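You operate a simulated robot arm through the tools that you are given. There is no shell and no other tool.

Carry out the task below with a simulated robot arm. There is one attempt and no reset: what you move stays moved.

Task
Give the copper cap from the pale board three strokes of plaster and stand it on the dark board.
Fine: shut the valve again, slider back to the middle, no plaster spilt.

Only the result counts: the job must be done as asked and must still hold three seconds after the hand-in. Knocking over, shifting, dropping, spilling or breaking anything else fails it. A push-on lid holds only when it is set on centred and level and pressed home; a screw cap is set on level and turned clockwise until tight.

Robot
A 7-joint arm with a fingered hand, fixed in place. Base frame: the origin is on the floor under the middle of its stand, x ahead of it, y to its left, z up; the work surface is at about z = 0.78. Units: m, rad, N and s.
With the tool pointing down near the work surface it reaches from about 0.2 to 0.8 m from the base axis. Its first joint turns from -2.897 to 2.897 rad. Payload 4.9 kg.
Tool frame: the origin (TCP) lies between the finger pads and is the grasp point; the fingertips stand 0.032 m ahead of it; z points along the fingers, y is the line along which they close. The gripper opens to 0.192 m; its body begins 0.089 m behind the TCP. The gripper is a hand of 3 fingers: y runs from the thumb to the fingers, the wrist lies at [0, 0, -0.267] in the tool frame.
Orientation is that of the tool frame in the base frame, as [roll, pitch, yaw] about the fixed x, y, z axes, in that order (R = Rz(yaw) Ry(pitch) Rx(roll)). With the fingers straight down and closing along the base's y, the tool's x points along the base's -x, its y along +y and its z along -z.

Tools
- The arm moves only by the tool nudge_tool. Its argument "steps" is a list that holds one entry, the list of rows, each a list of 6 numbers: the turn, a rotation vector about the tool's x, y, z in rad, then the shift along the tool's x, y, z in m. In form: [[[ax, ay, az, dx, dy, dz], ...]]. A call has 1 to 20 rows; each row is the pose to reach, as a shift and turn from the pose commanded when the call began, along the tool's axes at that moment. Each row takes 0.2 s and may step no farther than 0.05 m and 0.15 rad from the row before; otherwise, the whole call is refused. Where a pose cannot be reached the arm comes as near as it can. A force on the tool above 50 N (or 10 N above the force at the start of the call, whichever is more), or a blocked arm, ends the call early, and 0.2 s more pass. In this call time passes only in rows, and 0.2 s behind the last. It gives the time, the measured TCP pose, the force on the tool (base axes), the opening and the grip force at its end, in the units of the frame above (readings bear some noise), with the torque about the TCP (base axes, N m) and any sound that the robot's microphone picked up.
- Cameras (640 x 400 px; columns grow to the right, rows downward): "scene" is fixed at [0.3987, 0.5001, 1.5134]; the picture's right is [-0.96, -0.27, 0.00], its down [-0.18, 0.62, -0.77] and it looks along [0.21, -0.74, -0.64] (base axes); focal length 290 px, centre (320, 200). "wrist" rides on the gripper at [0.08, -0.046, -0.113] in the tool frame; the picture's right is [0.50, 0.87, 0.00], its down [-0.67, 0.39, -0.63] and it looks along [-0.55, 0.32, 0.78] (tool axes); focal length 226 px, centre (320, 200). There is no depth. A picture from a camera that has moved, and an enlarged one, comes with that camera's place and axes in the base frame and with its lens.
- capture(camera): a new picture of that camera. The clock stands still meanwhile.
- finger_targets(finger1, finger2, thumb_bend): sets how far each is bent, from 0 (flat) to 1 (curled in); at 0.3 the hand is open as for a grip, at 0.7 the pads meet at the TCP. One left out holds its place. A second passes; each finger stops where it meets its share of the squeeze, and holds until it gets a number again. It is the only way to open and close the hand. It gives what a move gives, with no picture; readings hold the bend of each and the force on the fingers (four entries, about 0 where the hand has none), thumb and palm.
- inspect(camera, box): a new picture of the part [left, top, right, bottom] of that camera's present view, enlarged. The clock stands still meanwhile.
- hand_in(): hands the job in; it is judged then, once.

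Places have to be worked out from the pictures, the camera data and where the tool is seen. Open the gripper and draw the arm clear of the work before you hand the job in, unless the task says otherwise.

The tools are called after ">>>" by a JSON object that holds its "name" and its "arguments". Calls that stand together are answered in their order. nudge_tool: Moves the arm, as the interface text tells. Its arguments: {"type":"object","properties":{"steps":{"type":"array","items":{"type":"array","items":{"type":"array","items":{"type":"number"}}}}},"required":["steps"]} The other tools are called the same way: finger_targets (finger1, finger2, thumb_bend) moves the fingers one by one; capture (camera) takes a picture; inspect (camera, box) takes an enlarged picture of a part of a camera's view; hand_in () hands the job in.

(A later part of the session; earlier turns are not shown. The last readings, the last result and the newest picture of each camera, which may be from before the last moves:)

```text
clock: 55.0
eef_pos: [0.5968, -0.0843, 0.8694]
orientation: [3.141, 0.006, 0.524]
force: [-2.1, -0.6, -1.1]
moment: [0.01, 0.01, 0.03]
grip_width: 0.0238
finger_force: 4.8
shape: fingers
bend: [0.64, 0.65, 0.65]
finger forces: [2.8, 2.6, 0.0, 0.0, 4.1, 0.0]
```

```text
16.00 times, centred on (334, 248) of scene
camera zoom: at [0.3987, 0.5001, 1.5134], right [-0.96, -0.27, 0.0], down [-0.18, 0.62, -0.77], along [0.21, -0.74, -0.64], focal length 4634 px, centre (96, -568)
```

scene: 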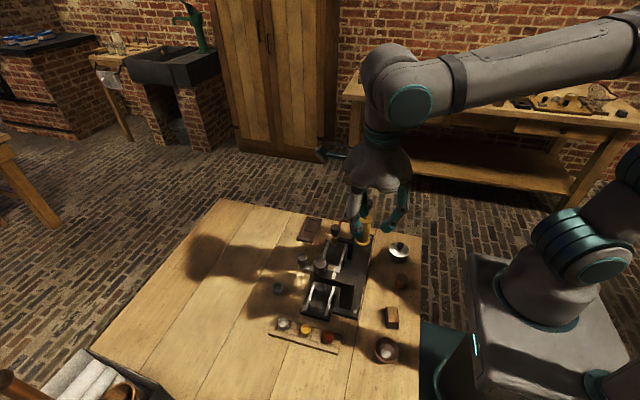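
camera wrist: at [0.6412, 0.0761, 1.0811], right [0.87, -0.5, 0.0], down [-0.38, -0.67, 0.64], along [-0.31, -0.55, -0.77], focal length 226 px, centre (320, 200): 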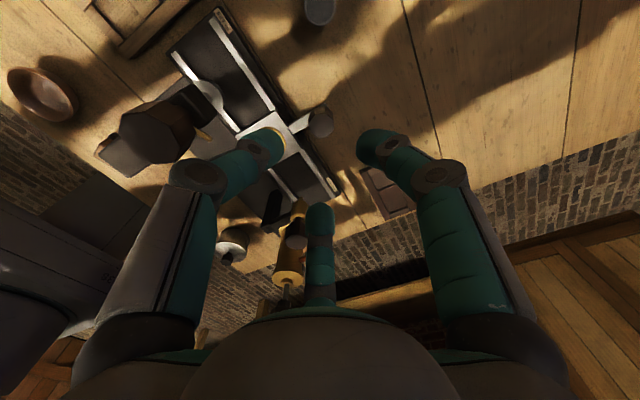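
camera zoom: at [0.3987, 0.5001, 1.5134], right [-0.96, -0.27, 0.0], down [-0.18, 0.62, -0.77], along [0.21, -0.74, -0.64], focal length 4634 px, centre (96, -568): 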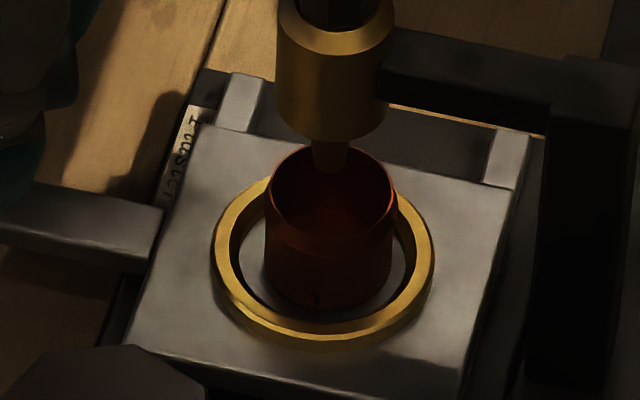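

The cap could go about 1–2 mm further; I nudge 2 mm more, feeling for the stop.

>>> {"name": "nudge_tool", "arguments": {"steps": [[[0, 0, 0, -0.0005, 0.0009, 0], [0, 0, 0, -0.001, 0.0017, 0], [0, 0, 0, -0.001, 0.0017, 0]]]}}

>>> {"name": "inspect", "arguments": {"camera": "scene", "box": [322, 238, 346, 258]}}

>>> {"name": "inspect", "arguments": {"camera": "wrist", "box": [220, 150, 330, 230]}}

```text
clock: 55.8
eef_pos: [0.5958, -0.0868, 0.8684]
orientation: [3.141, 0.005, 0.523]
force: [0.1, 3.2, 0.2]
moment: [0.07, -0.01, -0.01]
grip_width: 0.0237
finger_force: 5.5
shape: fingers
bend: [0.64, 0.65, 0.65]
finger forces: [3.3, 1.6, 0.0, 0.0, 5.3, 0.0]
```

```text
16.00 times, centred on (334, 248) of scene
camera zoom: at [0.3987, 0.5001, 1.5134], right [-0.96, -0.27, 0.0], down [-0.18, 0.62, -0.77], along [0.21, -0.74, -0.64], focal length 4634 px, centre (96, -568)
```

zoom: 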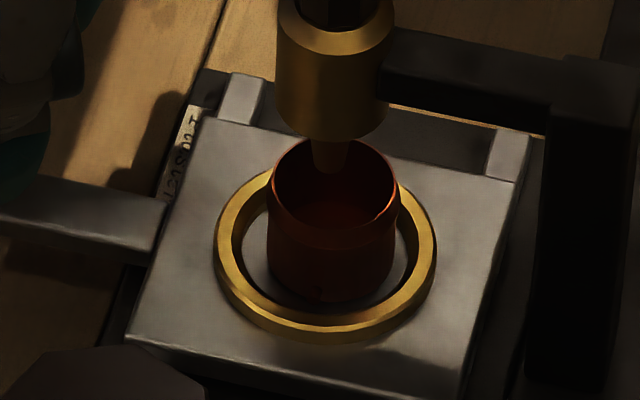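

```text
5.00 times, centred on (275, 190) of wrist
camera zoom: at [0.6424, -0.006, 0.9816], right [0.87, -0.5, 0.0], down [-0.38, -0.67, 0.63], along [-0.32, -0.55, -0.77], focal length 1130 px, centre (545, 250)
```

zoom: 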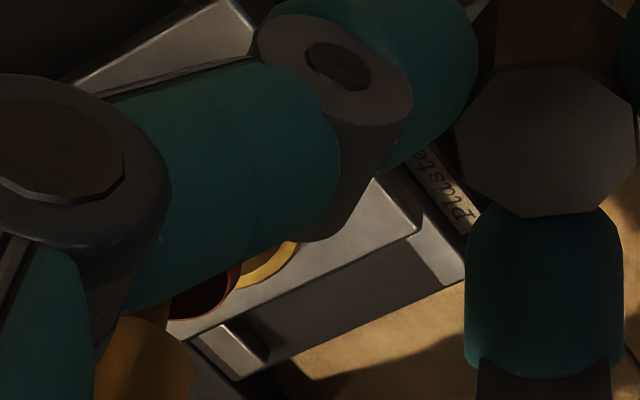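

The reaction of 3 N shows the slide is at its end stop, 80 mm from the middle, with the cap centred under the nozzle. I release the handle and rise.

>>> {"name": "finger_targets", "arguments": {"finger1": 0.56, "finger2": 0.56, "thumb_bend": 0.56}}

>>> {"name": "nudge_tool", "arguments": {"steps": [[[0, 0, 0, 0, 0, -0.01], [0, 0, 0, 0, 0, -0.03], [0, 0, 0, 0, 0, -0.06], [0, 0, 0, 0, 0, -0.1], [0, 0, 0, 0, 0, -0.14], [0, 0, 0, 0, 0, -0.14]]]}}

>>> {"name": "inspect", "arguments": {"camera": "scene", "box": [290, 195, 390, 275]}}

>>> {"name": "inspect", "arguments": {"camera": "scene", "box": [320, 215, 350, 240]}}

>>> {"name": "capture", "arguments": {"camera": "wrist"}}

```text
clock: 56.8
eef_pos: [0.5971, -0.0879, 0.8683]
orientation: [3.142, 0.004, 0.525]
force: [0.7, 0.6, -0.1]
moment: [-0.02, 0.0, 0.0]
grip_width: 0.0581
finger_force: 0.0
shape: fingers
bend: [0.56, 0.56, 0.56]
finger forces: [0.0, 0.0, 0.0, 0.0, 0.1, 0.0]
```

```text
clock: 58.2
eef_pos: [0.5977, -0.083, 1.0089]
orientation: [-3.141, 0.003, 0.527]
force: [0.3, -0.2, 0.4]
moment: [-0.02, -0.04, 0.03]
grip_width: 0.0582
finger_force: 0.1
shape: fingers
bend: [0.56, 0.56, 0.56]
finger forces: [0.0, 0.0, 0.0, 0.1, 0.1, 0.0]
```

```text
5.00 times, centred on (340, 235) of scene
camera zoom: at [0.3987, 0.5001, 1.5134], right [-0.96, -0.27, 0.0], down [-0.18, 0.62, -0.77], along [0.21, -0.74, -0.64], focal length 1448 px, centre (220, 25)
```

zoom: 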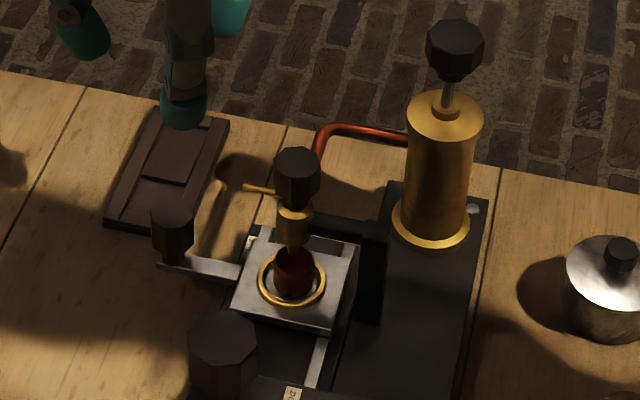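

```text
16.00 times, centred on (335, 228) of scene
camera zoom: at [0.3987, 0.5001, 1.5134], right [-0.96, -0.27, 0.0], down [-0.18, 0.62, -0.77], along [0.21, -0.74, -0.64], focal length 4634 px, centre (80, -240)
```

zoom: 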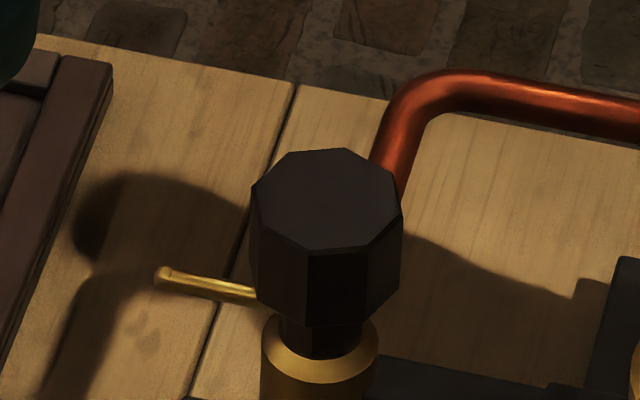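

```text
taken
camera wrist: at [0.6443, -0.0029, 1.1233], right [0.87, -0.5, 0.0], down [-0.38, -0.67, 0.63], along [-0.32, -0.55, -0.77], focal length 226 px, centre (320, 200)
```

wrist: 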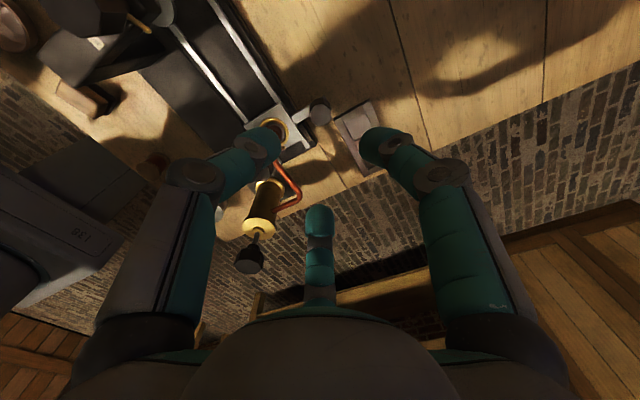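

The valve knob (top z ≈ 0.911, 28 mm wide) has a brass pin on its neck pointing +x. I move the hand above it, turning to yaw 90° to leave rotation range both ways.

>>> {"name": "nudge_tool", "arguments": {"steps": [[[0, 0, -0.13, 0, 0, -0.02], [0, 0, -0.26, -0.012, -0.007, -0.02], [0, 0, -0.39, -0.024, -0.014, -0.02], [0, 0, -0.52, -0.036, -0.021, -0.02], [0, 0, -0.65, -0.048, -0.028, -0.02], [0, 0, -0.78, -0.06, -0.034, -0.02], [0, 0, -0.91, -0.068, -0.0381, -0.02], [0, 0, -1.047, -0.068, -0.0381, -0.02], [0, 0, -1.047, -0.068, -0.0381, -0.02]]]}}

>>> {"name": "inspect", "arguments": {"camera": "wrist", "box": [220, 80, 420, 205]}}

>>> {"name": "inspect", "arguments": {"camera": "scene", "box": [290, 165, 390, 245]}}

```text
clock: 60.2
eef_pos: [0.5203, -0.0867, 1.0288]
orientation: [-3.137, 0.002, 1.573]
force: [0.2, 0.0, 0.0]
moment: [-0.02, 0.0, 0.03]
grip_width: 0.0582
finger_force: 0.1
shape: fingers
bend: [0.56, 0.56, 0.56]
finger forces: [0.0, 0.0, 0.1, 0.0, 0.1, 0.1]
```

```text
3.20 times, centred on (320, 142) of wrist
camera zoom: at [0.473, -0.0071, 1.1419], right [0.86, 0.5, 0.0], down [0.39, -0.67, 0.63], along [0.32, -0.55, -0.78], focal length 723 px, centre (320, 384)
```

zoom: 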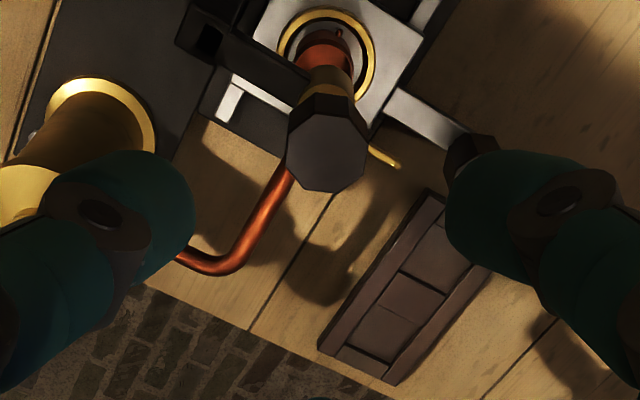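

```text
5.00 times, centred on (340, 205) of scene
camera zoom: at [0.3987, 0.5001, 1.5134], right [-0.96, -0.27, 0.0], down [-0.18, 0.62, -0.77], along [0.21, -0.74, -0.64], focal length 1448 px, centre (220, 175)
```

zoom: 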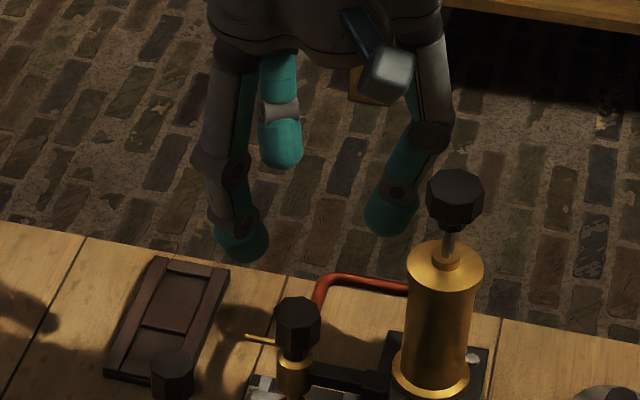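

The knob axis is about 2 mm from the hand axis. I level the tool, correct and descend to z ≈ 0.965 for a last check.

>>> {"name": "nudge_tool", "arguments": {"steps": [[[-0.0045, 0, 0, 0.0022, 0.0016, 0.02], [-0.0045, 0, 0, 0.0022, 0.0016, 0.04], [-0.0045, 0, 0, 0.0022, 0.0016, 0.064], [-0.0045, 0, 0, 0.0022, 0.0016, 0.064]]]}}

>>> {"name": "inspect", "arguments": {"camera": "wrist", "box": [220, 90, 420, 215]}}

```text
clock: 61.2
eef_pos: [0.5211, -0.0852, 0.9664]
orientation: [3.141, 0.002, 1.572]
force: [-0.2, -0.2, -0.5]
moment: [0.0, 0.01, 0.01]
grip_width: 0.0583
finger_force: 0.0
shape: fingers
bend: [0.56, 0.56, 0.56]
finger forces: [0.1, 0.0, 0.1, 0.0, 0.0, 0.1]
```

```text
3.20 times, centred on (320, 152) of wrist
camera zoom: at [0.4742, -0.0052, 1.0794], right [0.86, 0.5, 0.0], down [0.39, -0.67, 0.63], along [0.32, -0.55, -0.77], focal length 723 px, centre (320, 352)
```

zoom: 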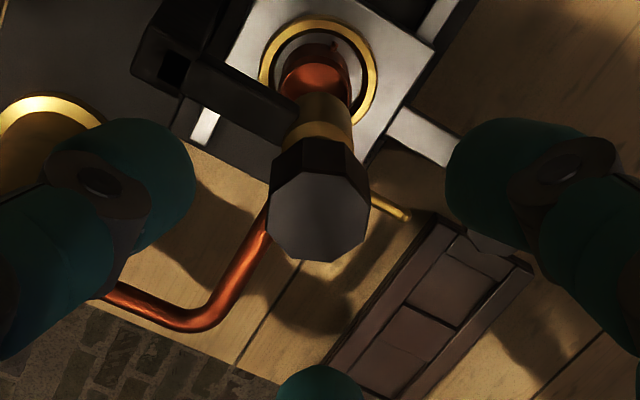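

Aligned within half a millimetre. I descend to grip height and close on the knob.

>>> {"name": "nudge_tool", "arguments": {"steps": [[[0, 0, 0, 0, 0, 0.01], [0, 0, 0, 0, 0, 0.02], [0, 0, 0, 0, 0, 0.0305], [0, 0, 0, 0, 0, 0.0305]]]}}

>>> {"name": "finger_targets", "arguments": {"finger1": 0.63, "finger2": 0.63, "thumb_bend": 0.63}}

>>> {"name": "finger_targets", "arguments": {"finger1": 0.68, "finger2": 0.68, "thumb_bend": 0.68}}

>>> {"name": "inspect", "arguments": {"camera": "wrist", "box": [220, 90, 420, 215]}}

>>> {"name": "inspect", "arguments": {"camera": "scene", "box": [300, 190, 370, 246]}}

```text
clock: 62.2
eef_pos: [0.5207, -0.0835, 0.9329]
orientation: [3.141, 0.001, 1.572]
force: [-0.1, -0.3, 0.1]
moment: [0.02, -0.01, -0.02]
grip_width: 0.0586
finger_force: 0.0
shape: fingers
bend: [0.56, 0.56, 0.56]
finger forces: [0.0, 0.0, 0.0, 0.0, 0.0, 0.0]
```

```text
clock: 63.2
eef_pos: [0.5215, -0.0841, 0.9323]
orientation: [3.14, 0.001, 1.572]
force: [-0.2, -0.1, 0.7]
moment: [0.01, -0.03, 0.02]
grip_width: 0.0301
finger_force: 0.0
shape: fingers
bend: [0.63, 0.63, 0.63]
finger forces: [0.0, 0.0, 0.1, 0.0, 0.0, 0.0]
```

```text
clock: 64.2
eef_pos: [0.5198, -0.0842, 0.9328]
orientation: [-3.141, 0.003, 1.575]
force: [-3.2, -0.7, -0.6]
moment: [0.01, 0.08, 0.0]
grip_width: 0.0221
finger_force: 7.0
shape: fingers
bend: [0.65, 0.65, 0.65]
finger forces: [3.3, 4.0, 0.0, 0.1, 6.7, 0.0]
```

```text
3.20 times, centred on (320, 152) of wrist
camera zoom: at [0.4739, -0.0038, 1.0465], right [0.86, 0.5, 0.0], down [0.39, -0.67, 0.63], along [0.32, -0.55, -0.77], focal length 723 px, centre (320, 352)
```

zoom: 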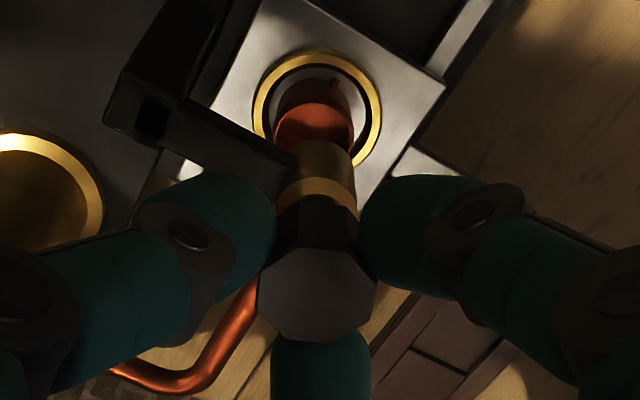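

```text
7.14 times, centred on (335, 218) of scene
camera zoom: at [0.3987, 0.5001, 1.5134], right [-0.96, -0.27, 0.0], down [-0.18, 0.62, -0.77], along [0.21, -0.74, -0.64], focal length 2069 px, centre (213, 71)
```

zoom: 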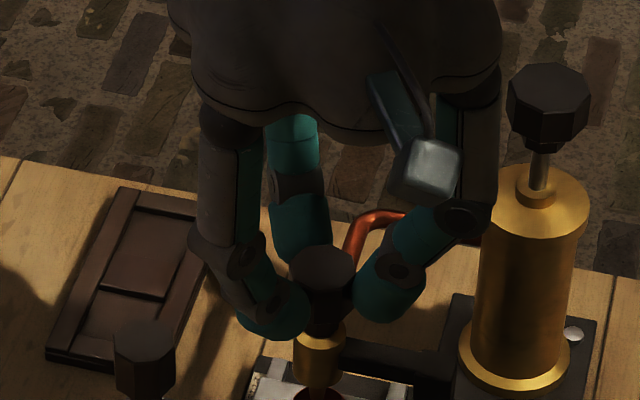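

The knob is firmly gripped. I try turning it counter-clockwise (the usual way to open) by 0.3 rad and read the torque.

>>> {"name": "nudge_tool", "arguments": {"steps": [[[0, 0, -0.075, 0, 0, 0], [0, 0, -0.15, 0, 0, 0], [0, 0, -0.225, 0, 0, 0], [0, 0, -0.3, 0, 0, 0], [0, 0, -0.3, 0, 0, 0]]]}}

>>> {"name": "inspect", "arguments": {"camera": "wrist", "box": [220, 90, 420, 215]}}

>>> {"name": "inspect", "arguments": {"camera": "scene", "box": [310, 210, 350, 240]}}

```text
clock: 65.4
eef_pos: [0.5209, -0.0842, 0.9325]
orientation: [3.141, 0.002, 1.874]
force: [-5.6, 2.2, -2.5]
moment: [0.02, 0.2, -0.17]
grip_width: 0.0237
finger_force: 7.0
shape: fingers
bend: [0.65, 0.65, 0.65]
finger forces: [3.1, 4.0, 0.1, 0.0, 7.9, 0.0]
```

```text
3.20 times, centred on (320, 152) of wrist
camera zoom: at [0.4527, -0.0208, 1.0468], right [0.68, 0.74, 0.0], down [0.57, -0.52, 0.63], along [0.46, -0.43, -0.77], focal length 723 px, centre (320, 352)
```

zoom: 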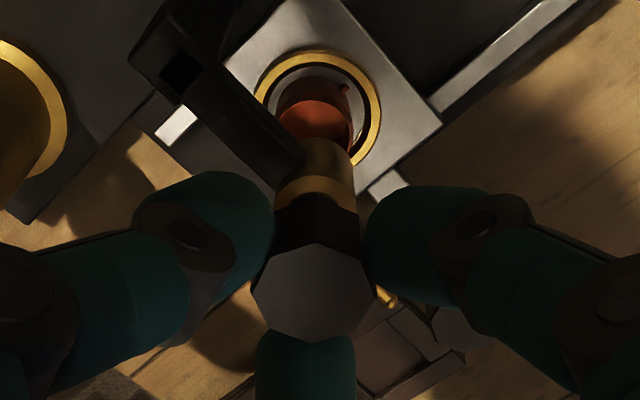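

```text
13.33 times, centred on (330, 225) of scene
camera zoom: at [0.3987, 0.5001, 1.5134], right [-0.96, -0.27, 0.0], down [-0.18, 0.62, -0.77], along [0.21, -0.74, -0.64], focal length 3862 px, centre (187, -133)
```

zoom: 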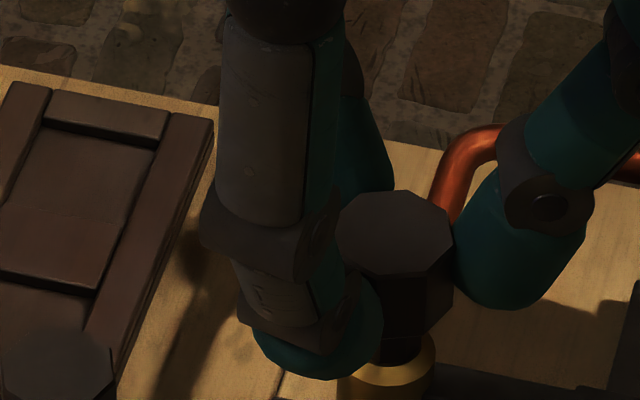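

The knob did not follow (the octagon turned in the camera view and the pin still points +x): counter-clockwise is against a stop. I turn back and on clockwise, checking whether the knob follows.

>>> {"name": "nudge_tool", "arguments": {"steps": [[[0, 0, 0.1, 0, 0, 0], [0, 0, 0.2, 0, 0, 0], [0, 0, 0.3, 0, 0, 0], [0, 0, 0.4, 0, 0, 0], [0, 0, 0.5, 0, 0, 0], [0, 0, 0.5, 0, 0, 0]]]}}

>>> {"name": "inspect", "arguments": {"camera": "wrist", "box": [220, 90, 420, 215]}}

>>> {"name": "inspect", "arguments": {"camera": "scene", "box": [310, 210, 350, 240]}}

```text
clock: 66.8
eef_pos: [0.5204, -0.0845, 0.934]
orientation: [-3.14, 0.001, 1.373]
force: [-1.0, -4.6, -5.4]
moment: [-0.13, 0.07, 0.01]
grip_width: 0.0228
finger_force: 6.5
shape: fingers
bend: [0.65, 0.65, 0.65]
finger forces: [3.3, 4.1, 0.0, 0.0, 5.1, 0.1]
```

```text
3.20 times, centred on (320, 152) of wrist
camera zoom: at [0.4905, 0.0038, 1.0475], right [0.95, 0.32, 0.0], down [0.25, -0.73, 0.63], along [0.2, -0.6, -0.77], focal length 723 px, centre (320, 352)
```

zoom: 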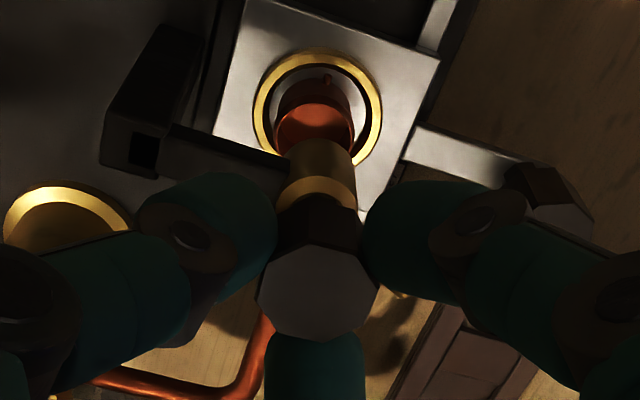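

```text
13.33 times, centred on (330, 225) of scene
camera zoom: at [0.3987, 0.5001, 1.5134], right [-0.96, -0.27, 0.0], down [-0.18, 0.62, -0.77], along [0.21, -0.74, -0.64], focal length 3862 px, centre (187, -133)
```

zoom: 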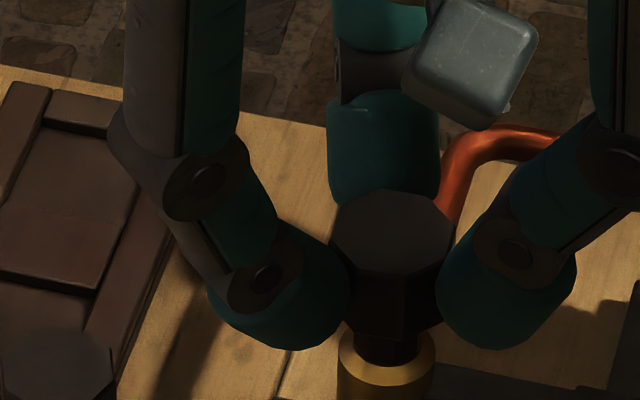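

I can't tell yet whether the knob followed; I zoom in on the knob and look for the pin.

>>> {"name": "inspect", "arguments": {"camera": "wrist", "box": [280, 140, 360, 200]}}

>>> {"name": "inspect", "arguments": {"camera": "scene", "box": [318, 218, 346, 240]}}

```text
6.67 times, centred on (320, 170) of wrist
camera zoom: at [0.4905, 0.0038, 1.0475], right [0.95, 0.32, 0.0], down [0.25, -0.73, 0.63], along [0.2, -0.6, -0.77], focal length 1507 px, centre (320, 400)
```

zoom: 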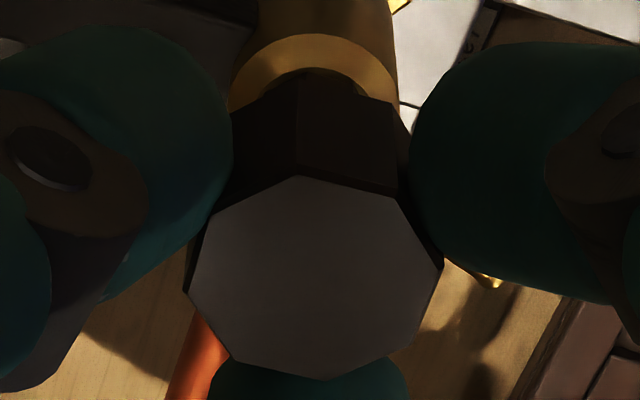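

```text
16.00 times, centred on (332, 229) of scene
camera zoom: at [0.3987, 0.5001, 1.5134], right [-0.96, -0.27, 0.0], down [-0.18, 0.62, -0.77], along [0.21, -0.74, -0.64], focal length 4634 px, centre (128, -264)
```

zoom: 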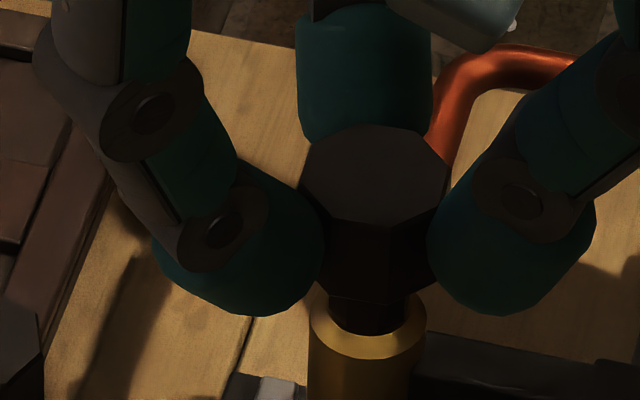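

The pin tip has moved to about -25°, so the knob follows clockwise. I continue clockwise, watching the torque for a stop.

>>> {"name": "nudge_tool", "arguments": {"steps": [[[0, 0, 0.1, 0, 0, 0], [0, 0, 0.2, 0, 0, 0], [0, 0, 0.3, 0, 0, 0], [0, 0, 0.4, 0, 0, 0], [0, 0, 0.5, 0, 0, 0], [0, 0, 0.6, 0, 0, 0], [0, 0, 0.6, 0, 0, 0]]]}}

>>> {"name": "inspect", "arguments": {"camera": "wrist", "box": [240, 110, 400, 210]}}

>>> {"name": "inspect", "arguments": {"camera": "scene", "box": [318, 218, 346, 240]}}

```text
clock: 68.4
eef_pos: [0.5206, -0.0847, 0.9333]
orientation: [3.14, 0.0, 0.772]
force: [-4.5, -0.8, -1.6]
moment: [-0.04, 0.1, -0.03]
grip_width: 0.0226
finger_force: 7.0
shape: fingers
bend: [0.65, 0.65, 0.65]
finger forces: [3.7, 4.2, 0.0, 0.0, 5.6, 0.0]
```

```text
4.00 times, centred on (320, 160) of wrist
camera zoom: at [0.5448, 0.0048, 1.0472], right [0.96, -0.27, 0.0], down [-0.21, -0.75, 0.63], along [-0.17, -0.61, -0.77], focal length 904 px, centre (320, 360)
```

zoom: 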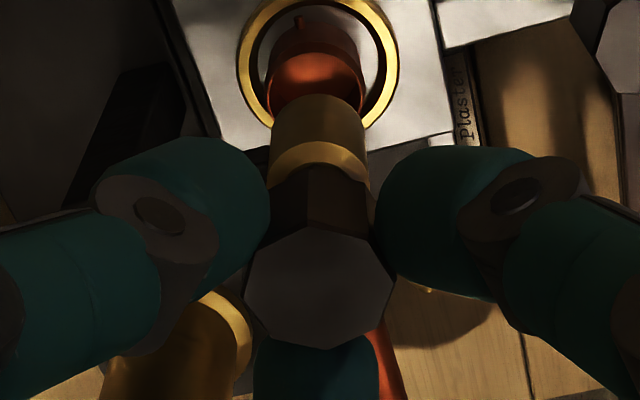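

```text
16.00 times, centred on (332, 229) of scene
camera zoom: at [0.3987, 0.5001, 1.5134], right [-0.96, -0.27, 0.0], down [-0.18, 0.62, -0.77], along [0.21, -0.74, -0.64], focal length 4634 px, centre (128, -264)
```

zoom: 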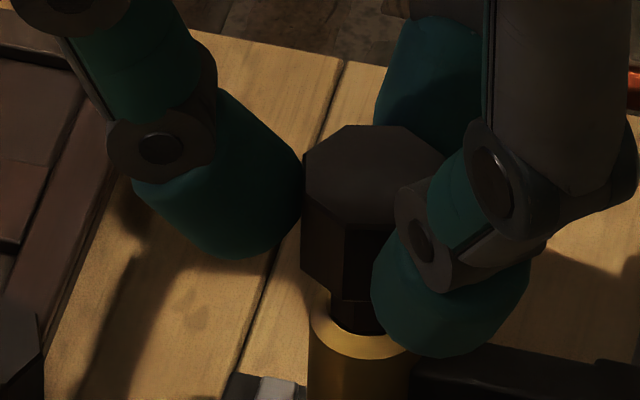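

The pin is now at about -59°, following the hand exactly. I continue in steps, looking for the stop near -90°.

>>> {"name": "nudge_tool", "arguments": {"steps": [[[0, 0, 0.1, 0, 0, 0], [0, 0, 0.2, 0, 0, 0], [0, 0, 0.3, 0, 0, 0], [0, 0, 0.4, 0, 0, 0], [0, 0, 0.5, 0, 0, 0], [0, 0, 0.5, 0, 0, 0]]]}}

>>> {"name": "inspect", "arguments": {"camera": "wrist", "box": [240, 110, 400, 210]}}

>>> {"name": "inspect", "arguments": {"camera": "scene", "box": [318, 218, 346, 240]}}

```text
clock: 69.8
eef_pos: [0.5216, -0.0841, 0.9337]
orientation: [3.139, 0.0, 0.272]
force: [-4.7, -1.4, -1.8]
moment: [-0.03, 0.14, 0.01]
grip_width: 0.0226
finger_force: 7.1
shape: fingers
bend: [0.65, 0.65, 0.66]
finger forces: [4.0, 4.9, 0.0, 0.0, 5.1, 0.0]
```

```text
4.00 times, centred on (320, 160) of wrist
camera zoom: at [0.5846, -0.0182, 1.0471], right [0.71, -0.7, 0.0], down [-0.54, -0.55, 0.63], along [-0.44, -0.45, -0.77], focal length 904 px, centre (320, 360)
```

zoom: 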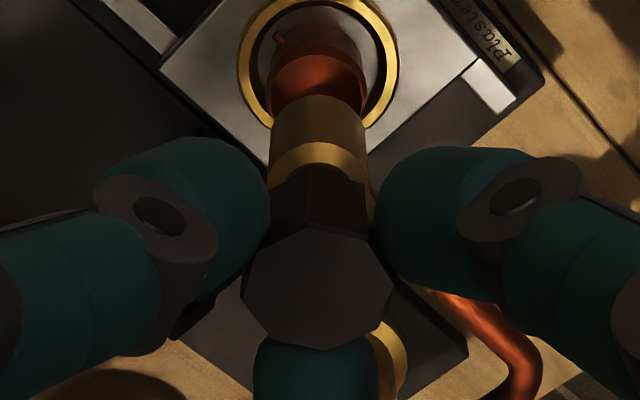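

```text
16.00 times, centred on (332, 229) of scene
camera zoom: at [0.3987, 0.5001, 1.5134], right [-0.96, -0.27, 0.0], down [-0.18, 0.62, -0.77], along [0.21, -0.74, -0.64], focal length 4634 px, centre (128, -264)
```

zoom: 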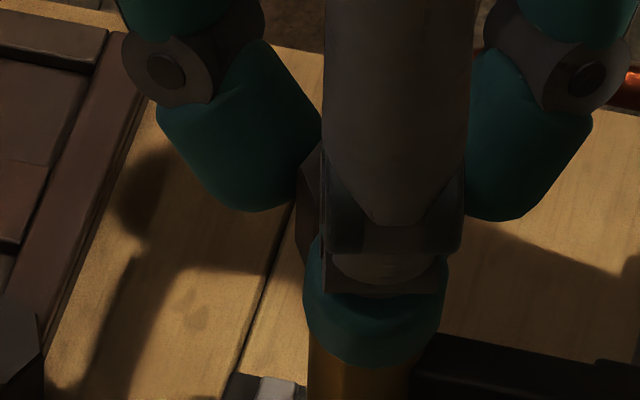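

Still following without torque, pin near -88°. I try a little further to find whether this is the end of travel.

>>> {"name": "nudge_tool", "arguments": {"steps": [[[0, 0, 0.06, 0, 0, 0], [0, 0, 0.12, 0, 0, 0], [0, 0, 0.18, 0, 0, 0], [0, 0, 0.18, 0, 0, 0]]]}}

>>> {"name": "inspect", "arguments": {"camera": "wrist", "box": [240, 110, 400, 210]}}

```text
clock: 70.8
eef_pos: [0.5207, -0.0848, 0.9341]
orientation: [3.141, -0.001, 0.092]
force: [-3.7, -1.3, -4.6]
moment: [-0.07, 0.11, 0.02]
grip_width: 0.0227
finger_force: 6.2
shape: fingers
bend: [0.65, 0.65, 0.66]
finger forces: [4.0, 4.4, 0.1, 0.0, 4.6, 0.0]
```

```text
4.00 times, centred on (320, 160) of wrist
camera zoom: at [0.595, -0.0305, 1.0476], right [0.58, -0.82, 0.0], down [-0.63, -0.45, 0.63], along [-0.52, -0.37, -0.78], focal length 904 px, centre (320, 360)
```

zoom: 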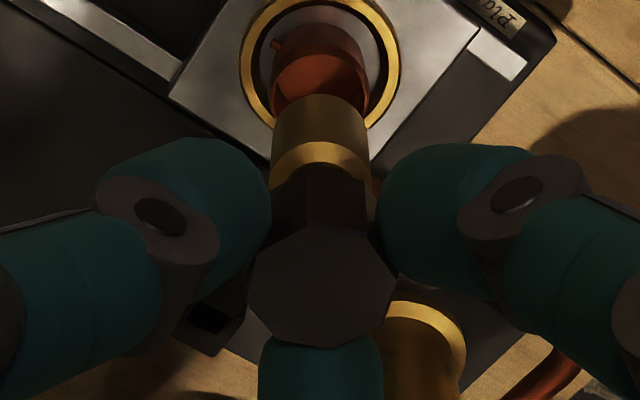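

The octagon slipped relative to the hand by about 9°, so the knob reached its stop at -90°: the valve is open. I release it and rise clear.

>>> {"name": "finger_targets", "arguments": {"finger1": 0.56, "finger2": 0.56, "thumb_bend": 0.56}}

>>> {"name": "nudge_tool", "arguments": {"steps": [[[0, 0, 0, 0, 0, -0.01], [0, 0, 0, 0, 0, -0.03], [0, 0, 0, 0, 0, -0.06], [0, 0, 0, 0, 0, -0.1], [0, 0, 0, 0, 0, -0.14], [0, 0, 0, 0, 0, -0.14]]]}}

>>> {"name": "inspect", "arguments": {"camera": "scene", "box": [310, 190, 390, 254]}}

>>> {"name": "inspect", "arguments": {"camera": "wrist", "box": [220, 90, 420, 215]}}

```text
clock: 71.8
eef_pos: [0.5202, -0.0849, 0.9351]
orientation: [3.14, -0.003, 0.093]
force: [1.2, 0.4, 1.1]
moment: [0.05, 0.03, 0.02]
grip_width: 0.0583
finger_force: 0.0
shape: fingers
bend: [0.56, 0.56, 0.56]
finger forces: [0.0, 0.0, 0.1, 0.0, 0.0, 0.1]
```

```text
clock: 73.2
eef_pos: [0.5206, -0.0839, 1.0754]
orientation: [3.14, 0.0, 0.091]
force: [-0.6, 0.0, -0.2]
moment: [-0.03, 0.02, -0.02]
grip_width: 0.0583
finger_force: 0.0
shape: fingers
bend: [0.56, 0.56, 0.56]
finger forces: [0.0, 0.0, 0.0, 0.1, 0.0, 0.0]
```

```text
6.25 times, centred on (350, 222) of scene
camera zoom: at [0.3987, 0.5001, 1.5134], right [-0.96, -0.27, 0.0], down [-0.18, 0.62, -0.77], along [0.21, -0.74, -0.64], focal length 1810 px, centre (132, 62)
```

zoom: 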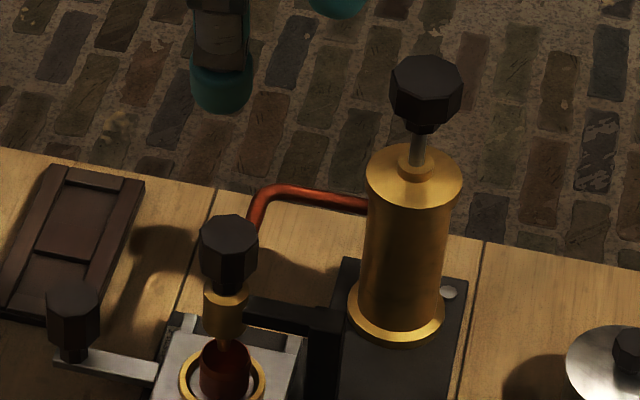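

```text
3.20 times, centred on (320, 152) of wrist
camera zoom: at [0.595, -0.03, 1.1886], right [0.58, -0.82, 0.0], down [-0.63, -0.45, 0.63], along [-0.51, -0.37, -0.78], focal length 723 px, centre (320, 352)
```

zoom: 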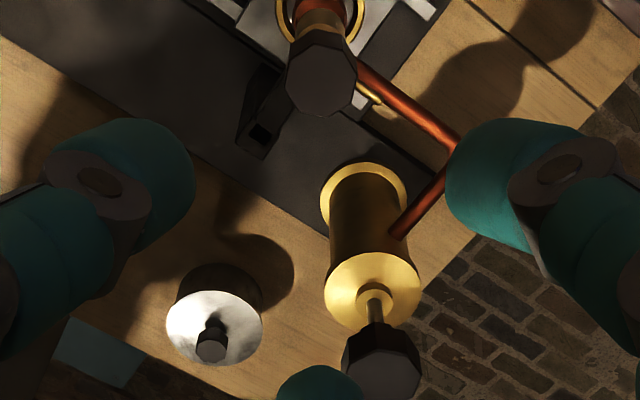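

The pin now points -y, valve open. I close the hand into a fist and move it above the pump knob at about (0.4445, -0.169).

>>> {"name": "finger_targets", "arguments": {"finger1": 0.7, "finger2": 0.7, "thumb_bend": 0.7}}

>>> {"name": "nudge_tool", "arguments": {"steps": [[[0, 0, 0, -0.0275, 0.0261, 0], [0, 0, 0, -0.055, 0.0523, 0], [0, 0, 0, -0.0826, 0.0784, 0], [0, 0, 0, -0.0826, 0.0784, 0]]]}}

>>> {"name": "inspect", "arguments": {"camera": "scene", "box": [320, 130, 420, 210]}}

>>> {"name": "inspect", "arguments": {"camera": "wrist", "box": [220, 90, 420, 215]}}

```text
clock: 74.2
eef_pos: [0.5212, -0.0839, 1.0743]
orientation: [3.139, -0.002, 0.093]
force: [-0.2, -0.1, -0.7]
moment: [0.0, -0.02, -0.02]
grip_width: 0.0037
finger_force: 0.1
shape: fingers
bend: [0.69, 0.69, 0.7]
finger forces: [0.0, 0.0, 0.0, 0.0, 0.0, 0.0]
```

```text
clock: 75.2
eef_pos: [0.4459, -0.1697, 1.0738]
orientation: [3.14, -0.002, 0.093]
force: [0.2, 0.6, -0.1]
moment: [0.01, -0.03, 0.01]
grip_width: 0.0036
finger_force: 0.0
shape: fingers
bend: [0.69, 0.7, 0.7]
finger forces: [0.0, 0.0, 0.1, 0.0, 0.0, 0.1]
```

```text
5.00 times, centred on (370, 170) of scene
camera zoom: at [0.3987, 0.5001, 1.5134], right [-0.96, -0.27, 0.0], down [-0.18, 0.62, -0.77], along [0.21, -0.74, -0.64], focal length 1448 px, centre (70, 350)
```

zoom: 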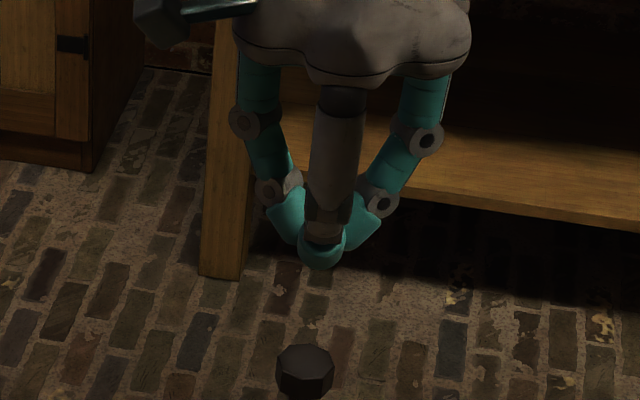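

```text
3.20 times, centred on (320, 152) of wrist
camera zoom: at [0.5202, -0.115, 1.1872], right [0.58, -0.82, 0.0], down [-0.63, -0.45, 0.63], along [-0.51, -0.37, -0.78], focal length 723 px, centre (320, 352)
```

zoom: 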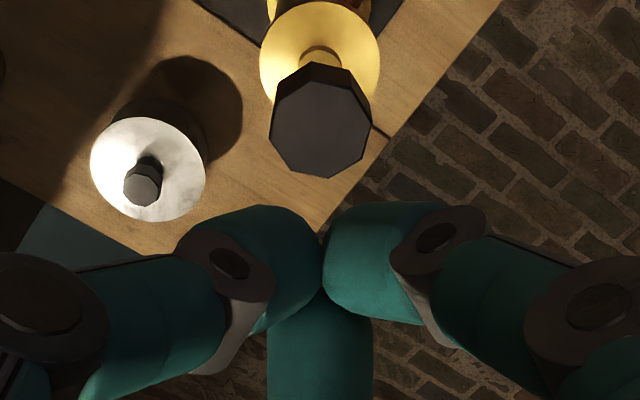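

The knob is 2 mm from the fist's axis. I correct and descend to just above the knob.

>>> {"name": "nudge_tool", "arguments": {"steps": [[[0, 0, 0, -0.0016, 0.0009, 0.02], [0, 0, 0, -0.0016, 0.0009, 0.04], [0, 0, 0, -0.0016, 0.0009, 0.06], [0, 0, 0, -0.0016, 0.0009, 0.06]]]}}

>>> {"name": "inspect", "arguments": {"camera": "scene", "box": [330, 160, 400, 216]}}

```text
clock: 76.2
eef_pos: [0.4447, -0.1704, 1.0117]
orientation: [3.139, -0.003, 0.092]
force: [-0.3, 0.3, -0.4]
moment: [-0.01, -0.01, 0.01]
grip_width: 0.0034
finger_force: 0.0
shape: fingers
bend: [0.69, 0.7, 0.7]
finger forces: [0.0, 0.0, 0.0, 0.1, 0.1, 0.0]
```

```text
7.14 times, centred on (365, 188) of scene
camera zoom: at [0.3987, 0.5001, 1.5134], right [-0.96, -0.27, 0.0], down [-0.18, 0.62, -0.77], along [0.21, -0.74, -0.64], focal length 2069 px, centre (-1, 286)
```

zoom: 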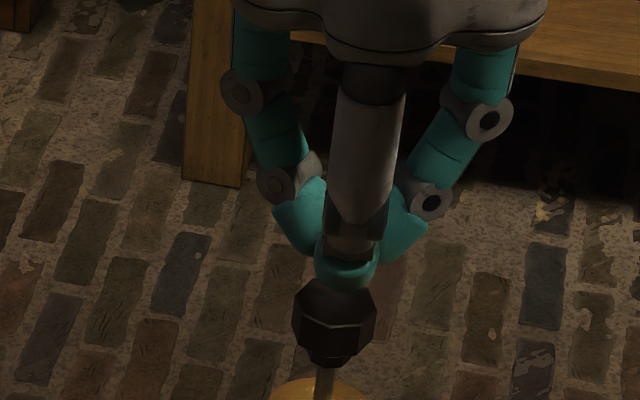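

The fist is right over the knob. I descend slowly to make contact.

>>> {"name": "nudge_tool", "arguments": {"steps": [[[0, 0, 0, 0, 0, 0.003], [0, 0, 0, 0, 0, 0.006], [0, 0, 0, 0, 0, 0.009], [0, 0, 0, 0, 0, 0.012], [0, 0, 0, 0, 0, 0.015], [0, 0, 0, 0, 0, 0.015]]]}}

>>> {"name": "inspect", "arguments": {"camera": "scene", "box": [330, 170, 400, 226]}}

```text
clock: 77.6
eef_pos: [0.4436, -0.1713, 0.9981]
orientation: [3.141, 0.0, 0.092]
force: [-0.1, 0.4, -0.4]
moment: [0.0, 0.02, -0.03]
grip_width: 0.0036
finger_force: 0.1
shape: fingers
bend: [0.69, 0.7, 0.7]
finger forces: [0.0, 0.1, 0.0, 0.0, 0.1, 0.1]
```

```text
7.14 times, centred on (365, 198) of scene
camera zoom: at [0.3987, 0.5001, 1.5134], right [-0.96, -0.27, 0.0], down [-0.18, 0.62, -0.77], along [0.21, -0.74, -0.64], focal length 2069 px, centre (-1, 214)
```

zoom: 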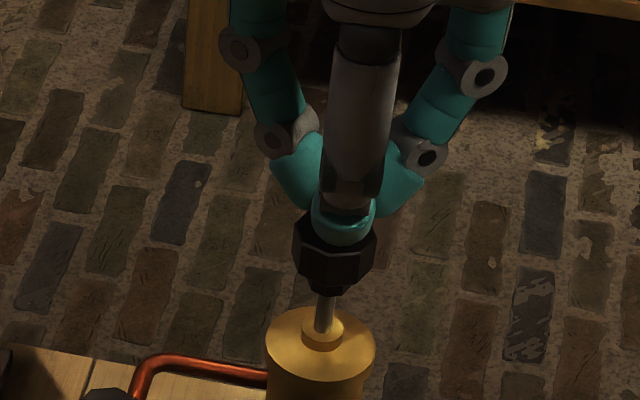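

Almost touching. I continue in 2 mm steps.

>>> {"name": "nudge_tool", "arguments": {"steps": [[[0, 0, 0, 0, 0, 0.002], [0, 0, 0, 0, 0, 0.004], [0, 0, 0, 0, 0, 0.006], [0, 0, 0, 0, 0, 0.006]]]}}

>>> {"name": "inspect", "arguments": {"camera": "scene", "box": [340, 185, 390, 225]}}

```text
clock: 78.6
eef_pos: [0.4438, -0.171, 0.9914]
orientation: [3.141, -0.001, 0.093]
force: [-0.8, -0.3, 0.9]
moment: [-0.02, 0.02, -0.01]
grip_width: 0.0035
finger_force: 0.1
shape: fingers
bend: [0.69, 0.7, 0.7]
finger forces: [0.0, 0.0, 0.1, 0.1, 0.0, 0.0]
```

```text
10.00 times, centred on (365, 205) of scene
camera zoom: at [0.3987, 0.5001, 1.5134], right [-0.96, -0.27, 0.0], down [-0.18, 0.62, -0.77], along [0.21, -0.74, -0.64], focal length 2896 px, centre (-130, 150)
```

zoom: 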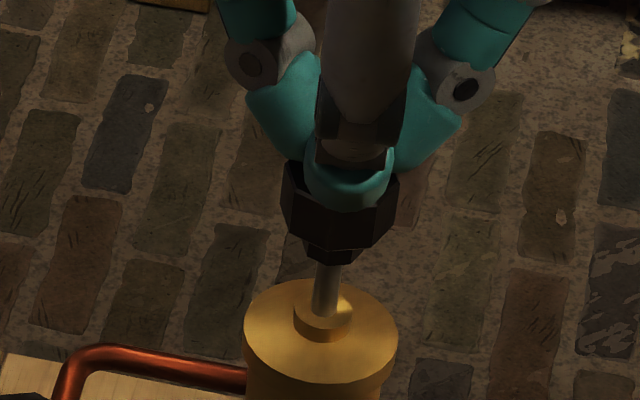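

Contact is just beginning. I press the plunger through its stroke, stopping on the force limit or at 22 mm.

>>> {"name": "nudge_tool", "arguments": {"steps": [[[0, 0, 0, 0, 0, 0.002], [0, 0, 0, 0, 0, 0.004], [0, 0, 0, 0, 0, 0.006], [0, 0, 0, 0, 0, 0.008], [0, 0, 0, 0, 0, 0.01], [0, 0, 0, 0, 0, 0.012]]]}}

>>> {"name": "inspect", "arguments": {"camera": "scene", "box": [340, 185, 390, 225]}}

>>> {"name": "inspect", "arguments": {"camera": "scene", "box": [322, 232, 346, 252]}}

```text
clock: 80.0
eef_pos: [0.4458, -0.1727, 0.9808]
orientation: [3.14, -0.001, 0.092]
force: [0.9, -0.9, 4.0]
moment: [-0.03, -0.04, -0.02]
grip_width: 0.0033
finger_force: 2.2
shape: fingers
bend: [0.7, 0.7, 0.7]
finger forces: [2.6, 1.9, 0.0, 0.0, 0.0, 0.1]
```

```text
10.00 times, centred on (365, 205) of scene
camera zoom: at [0.3987, 0.5001, 1.5134], right [-0.96, -0.27, 0.0], down [-0.18, 0.62, -0.77], along [0.21, -0.74, -0.64], focal length 2896 px, centre (-130, 150)
```

zoom: 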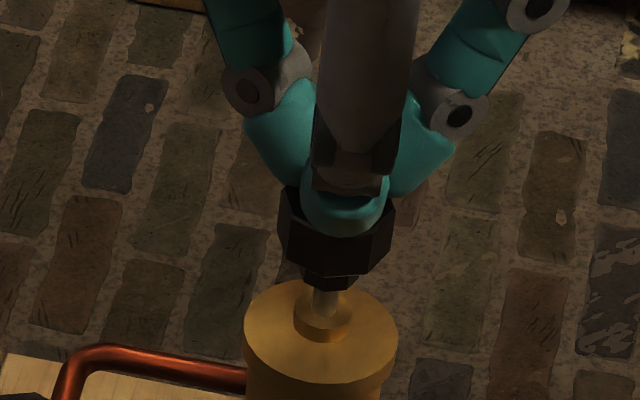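

```text
16.00 times, centred on (334, 242) of scene
camera zoom: at [0.3987, 0.5001, 1.5134], right [-0.96, -0.27, 0.0], down [-0.18, 0.62, -0.77], along [0.21, -0.74, -0.64], focal length 4634 px, centre (96, -472)
```

zoom: 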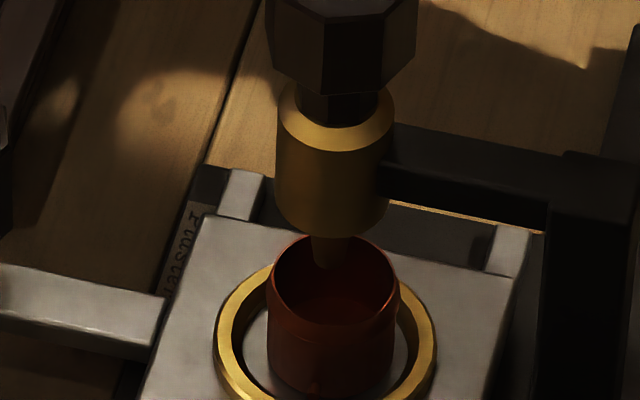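

The plunger has gone down about 9 mm with 4 N. I continue to the bottom of the stroke.

>>> {"name": "nudge_tool", "arguments": {"steps": [[[0, 0, 0, 0, 0, 0.002], [0, 0, 0, 0, 0, 0.004], [0, 0, 0, 0, 0, 0.006], [0, 0, 0, 0, 0, 0.008], [0, 0, 0, 0, 0, 0.01], [0, 0, 0, 0, 0, 0.012], [0, 0, 0, 0, 0, 0.014], [0, 0, 0, 0, 0, 0.016]]]}}

>>> {"name": "inspect", "arguments": {"camera": "scene", "box": [340, 185, 390, 225]}}

>>> {"name": "inspect", "arguments": {"camera": "scene", "box": [322, 232, 346, 252]}}

```text
clock: 81.9
eef_pos: [0.449, -0.1734, 0.97]
orientation: [3.134, -0.012, 0.094]
force: [-0.5, 0.1, 14.1]
moment: [0.04, 0.03, 0.0]
grip_width: 0.0027
finger_force: 9.5
shape: fingers
bend: [0.7, 0.7, 0.7]
finger forces: [4.4, 7.0, 0.1, 0.0, 7.8, 0.1]
heard: click
stopped in row 8: the force on the tool passed its limit at 51 N (the readings are from after the stop); the commanded pose is now the measured one
```

```text
10.00 times, centred on (365, 205) of scene
camera zoom: at [0.3987, 0.5001, 1.5134], right [-0.96, -0.27, 0.0], down [-0.18, 0.62, -0.77], along [0.21, -0.74, -0.64], focal length 2896 px, centre (-130, 150)
```

zoom: 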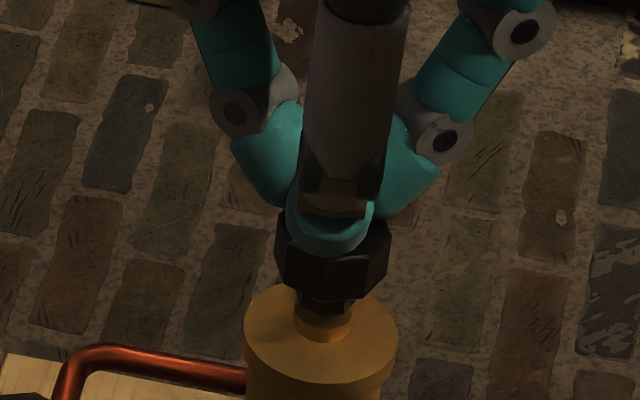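

```text
16.00 times, centred on (334, 242) of scene
camera zoom: at [0.3987, 0.5001, 1.5134], right [-0.96, -0.27, 0.0], down [-0.18, 0.62, -0.77], along [0.21, -0.74, -0.64], focal length 4634 px, centre (96, -472)
```

zoom: 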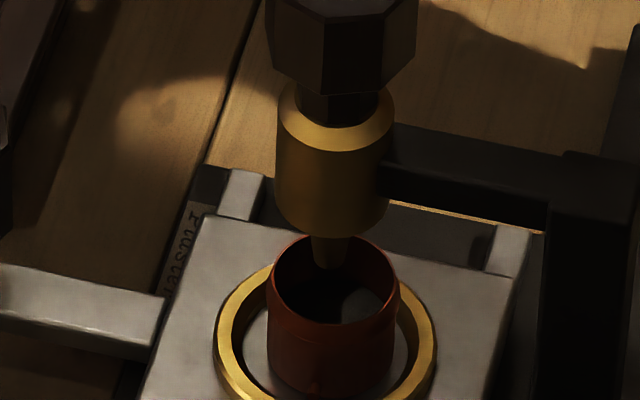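

I heard a click and plaster now shows in the cap: stroke one is done. I raise the fist and see whether the plunger springs back.

>>> {"name": "nudge_tool", "arguments": {"steps": [[[0, 0, 0, 0, 0, -0.004], [0, 0, 0, 0, 0, -0.008], [0, 0, 0, 0, 0, -0.012], [0, 0, 0, 0, 0, -0.016], [0, 0, 0, 0, 0, -0.02], [0, 0, 0, 0, 0, -0.024], [0, 0, 0, 0, 0, -0.028], [0, 0, 0, 0, 0, -0.028]]]}}

>>> {"name": "inspect", "arguments": {"camera": "scene", "box": [340, 185, 390, 225]}}

>>> {"name": "inspect", "arguments": {"camera": "scene", "box": [322, 232, 346, 252]}}

```text
clock: 83.7
eef_pos: [0.4464, -0.1717, 0.9958]
orientation: [3.136, -0.007, 0.093]
force: [0.0, 0.5, -0.5]
moment: [0.0, 0.01, 0.01]
grip_width: 0.0031
finger_force: 0.1
shape: fingers
bend: [0.7, 0.7, 0.7]
finger forces: [0.1, 0.0, 0.0, 0.1, 0.1, 0.1]
```

```text
10.00 times, centred on (365, 205) of scene
camera zoom: at [0.3987, 0.5001, 1.5134], right [-0.96, -0.27, 0.0], down [-0.18, 0.62, -0.77], along [0.21, -0.74, -0.64], focal length 2896 px, centre (-130, 150)
```

zoom: 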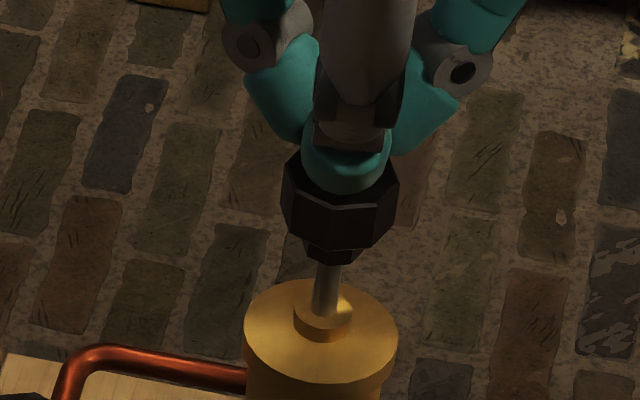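

```text
16.00 times, centred on (334, 242) of scene
camera zoom: at [0.3987, 0.5001, 1.5134], right [-0.96, -0.27, 0.0], down [-0.18, 0.62, -0.77], along [0.21, -0.74, -0.64], focal length 4634 px, centre (96, -472)
```

zoom: 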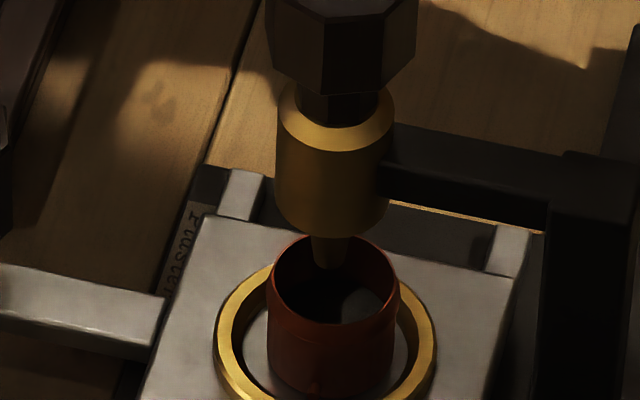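

The plunger sprang fully back up. I re-centre slightly and press stroke two.

>>> {"name": "nudge_tool", "arguments": {"steps": [[[0.005, -0.007, 0, -0.0018, -0.0015, 0], [0.005, -0.007, 0, -0.0018, -0.0015, 0.0025], [0.005, -0.007, 0, -0.0018, -0.0015, 0.005], [0.005, -0.007, 0, -0.0018, -0.0015, 0.0075], [0.005, -0.007, 0, -0.0018, -0.0015, 0.01], [0.005, -0.007, 0, -0.0018, -0.0015, 0.0125], [0.005, -0.007, 0, -0.0018, -0.0015, 0.015], [0.005, -0.007, 0, -0.0018, -0.0015, 0.0175], [0.005, -0.007, 0, -0.0018, -0.0015, 0.02], [0.005, -0.007, 0, -0.0018, -0.0015, 0.022], [0.005, -0.007, 0, -0.0018, -0.0015, 0.024], [0.005, -0.007, 0, -0.0018, -0.0015, 0.026], [0.005, -0.007, 0, -0.0018, -0.0015, 0.028], [0.005, -0.007, 0, -0.0018, -0.0015, 0.03], [0.005, -0.007, 0, -0.0018, -0.0015, 0.032], [0.005, -0.007, 0, -0.0018, -0.0015, 0.034]]]}}

>>> {"name": "inspect", "arguments": {"camera": "scene", "box": [340, 185, 390, 225]}}

>>> {"name": "inspect", "arguments": {"camera": "scene", "box": [322, 232, 346, 252]}}

```text
clock: 86.9
eef_pos: [0.4487, -0.1732, 0.9709]
orientation: [3.137, -0.013, 0.094]
force: [-0.3, 1.0, 14.3]
moment: [0.04, 0.03, -0.01]
grip_width: 0.0027
finger_force: 10.2
shape: fingers
bend: [0.7, 0.7, 0.7]
finger forces: [4.4, 6.8, 0.1, 0.0, 7.4, 0.1]
heard: click
stopped in row 16: the force on the tool passed its limit at 53 N (the readings are from after the stop); the commanded pose is now the measured one
```

```text
10.00 times, centred on (365, 205) of scene
camera zoom: at [0.3987, 0.5001, 1.5134], right [-0.96, -0.27, 0.0], down [-0.18, 0.62, -0.77], along [0.21, -0.74, -0.64], focal length 2896 px, centre (-130, 150)
```

zoom: 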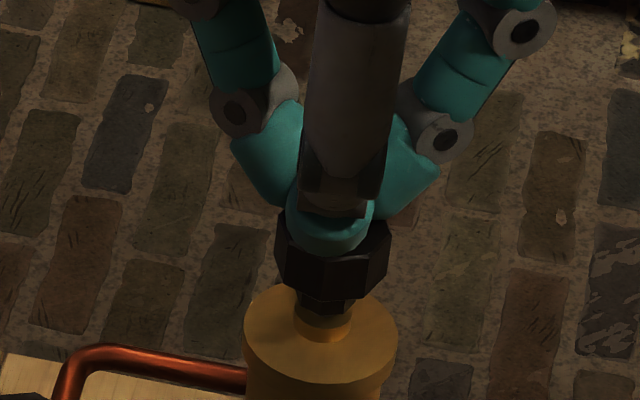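

```text
16.00 times, centred on (334, 242) of scene
camera zoom: at [0.3987, 0.5001, 1.5134], right [-0.96, -0.27, 0.0], down [-0.18, 0.62, -0.77], along [0.21, -0.74, -0.64], focal length 4634 px, centre (96, -472)
```

zoom: 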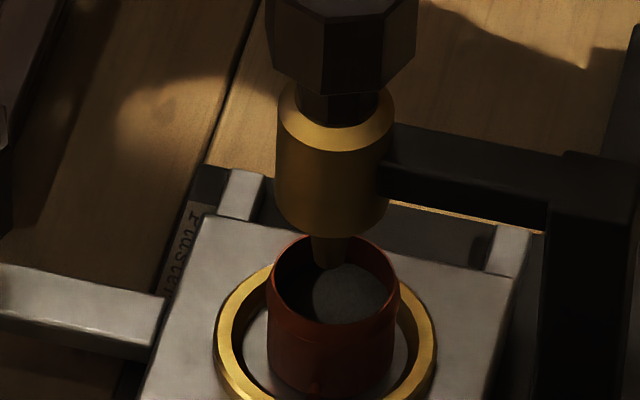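

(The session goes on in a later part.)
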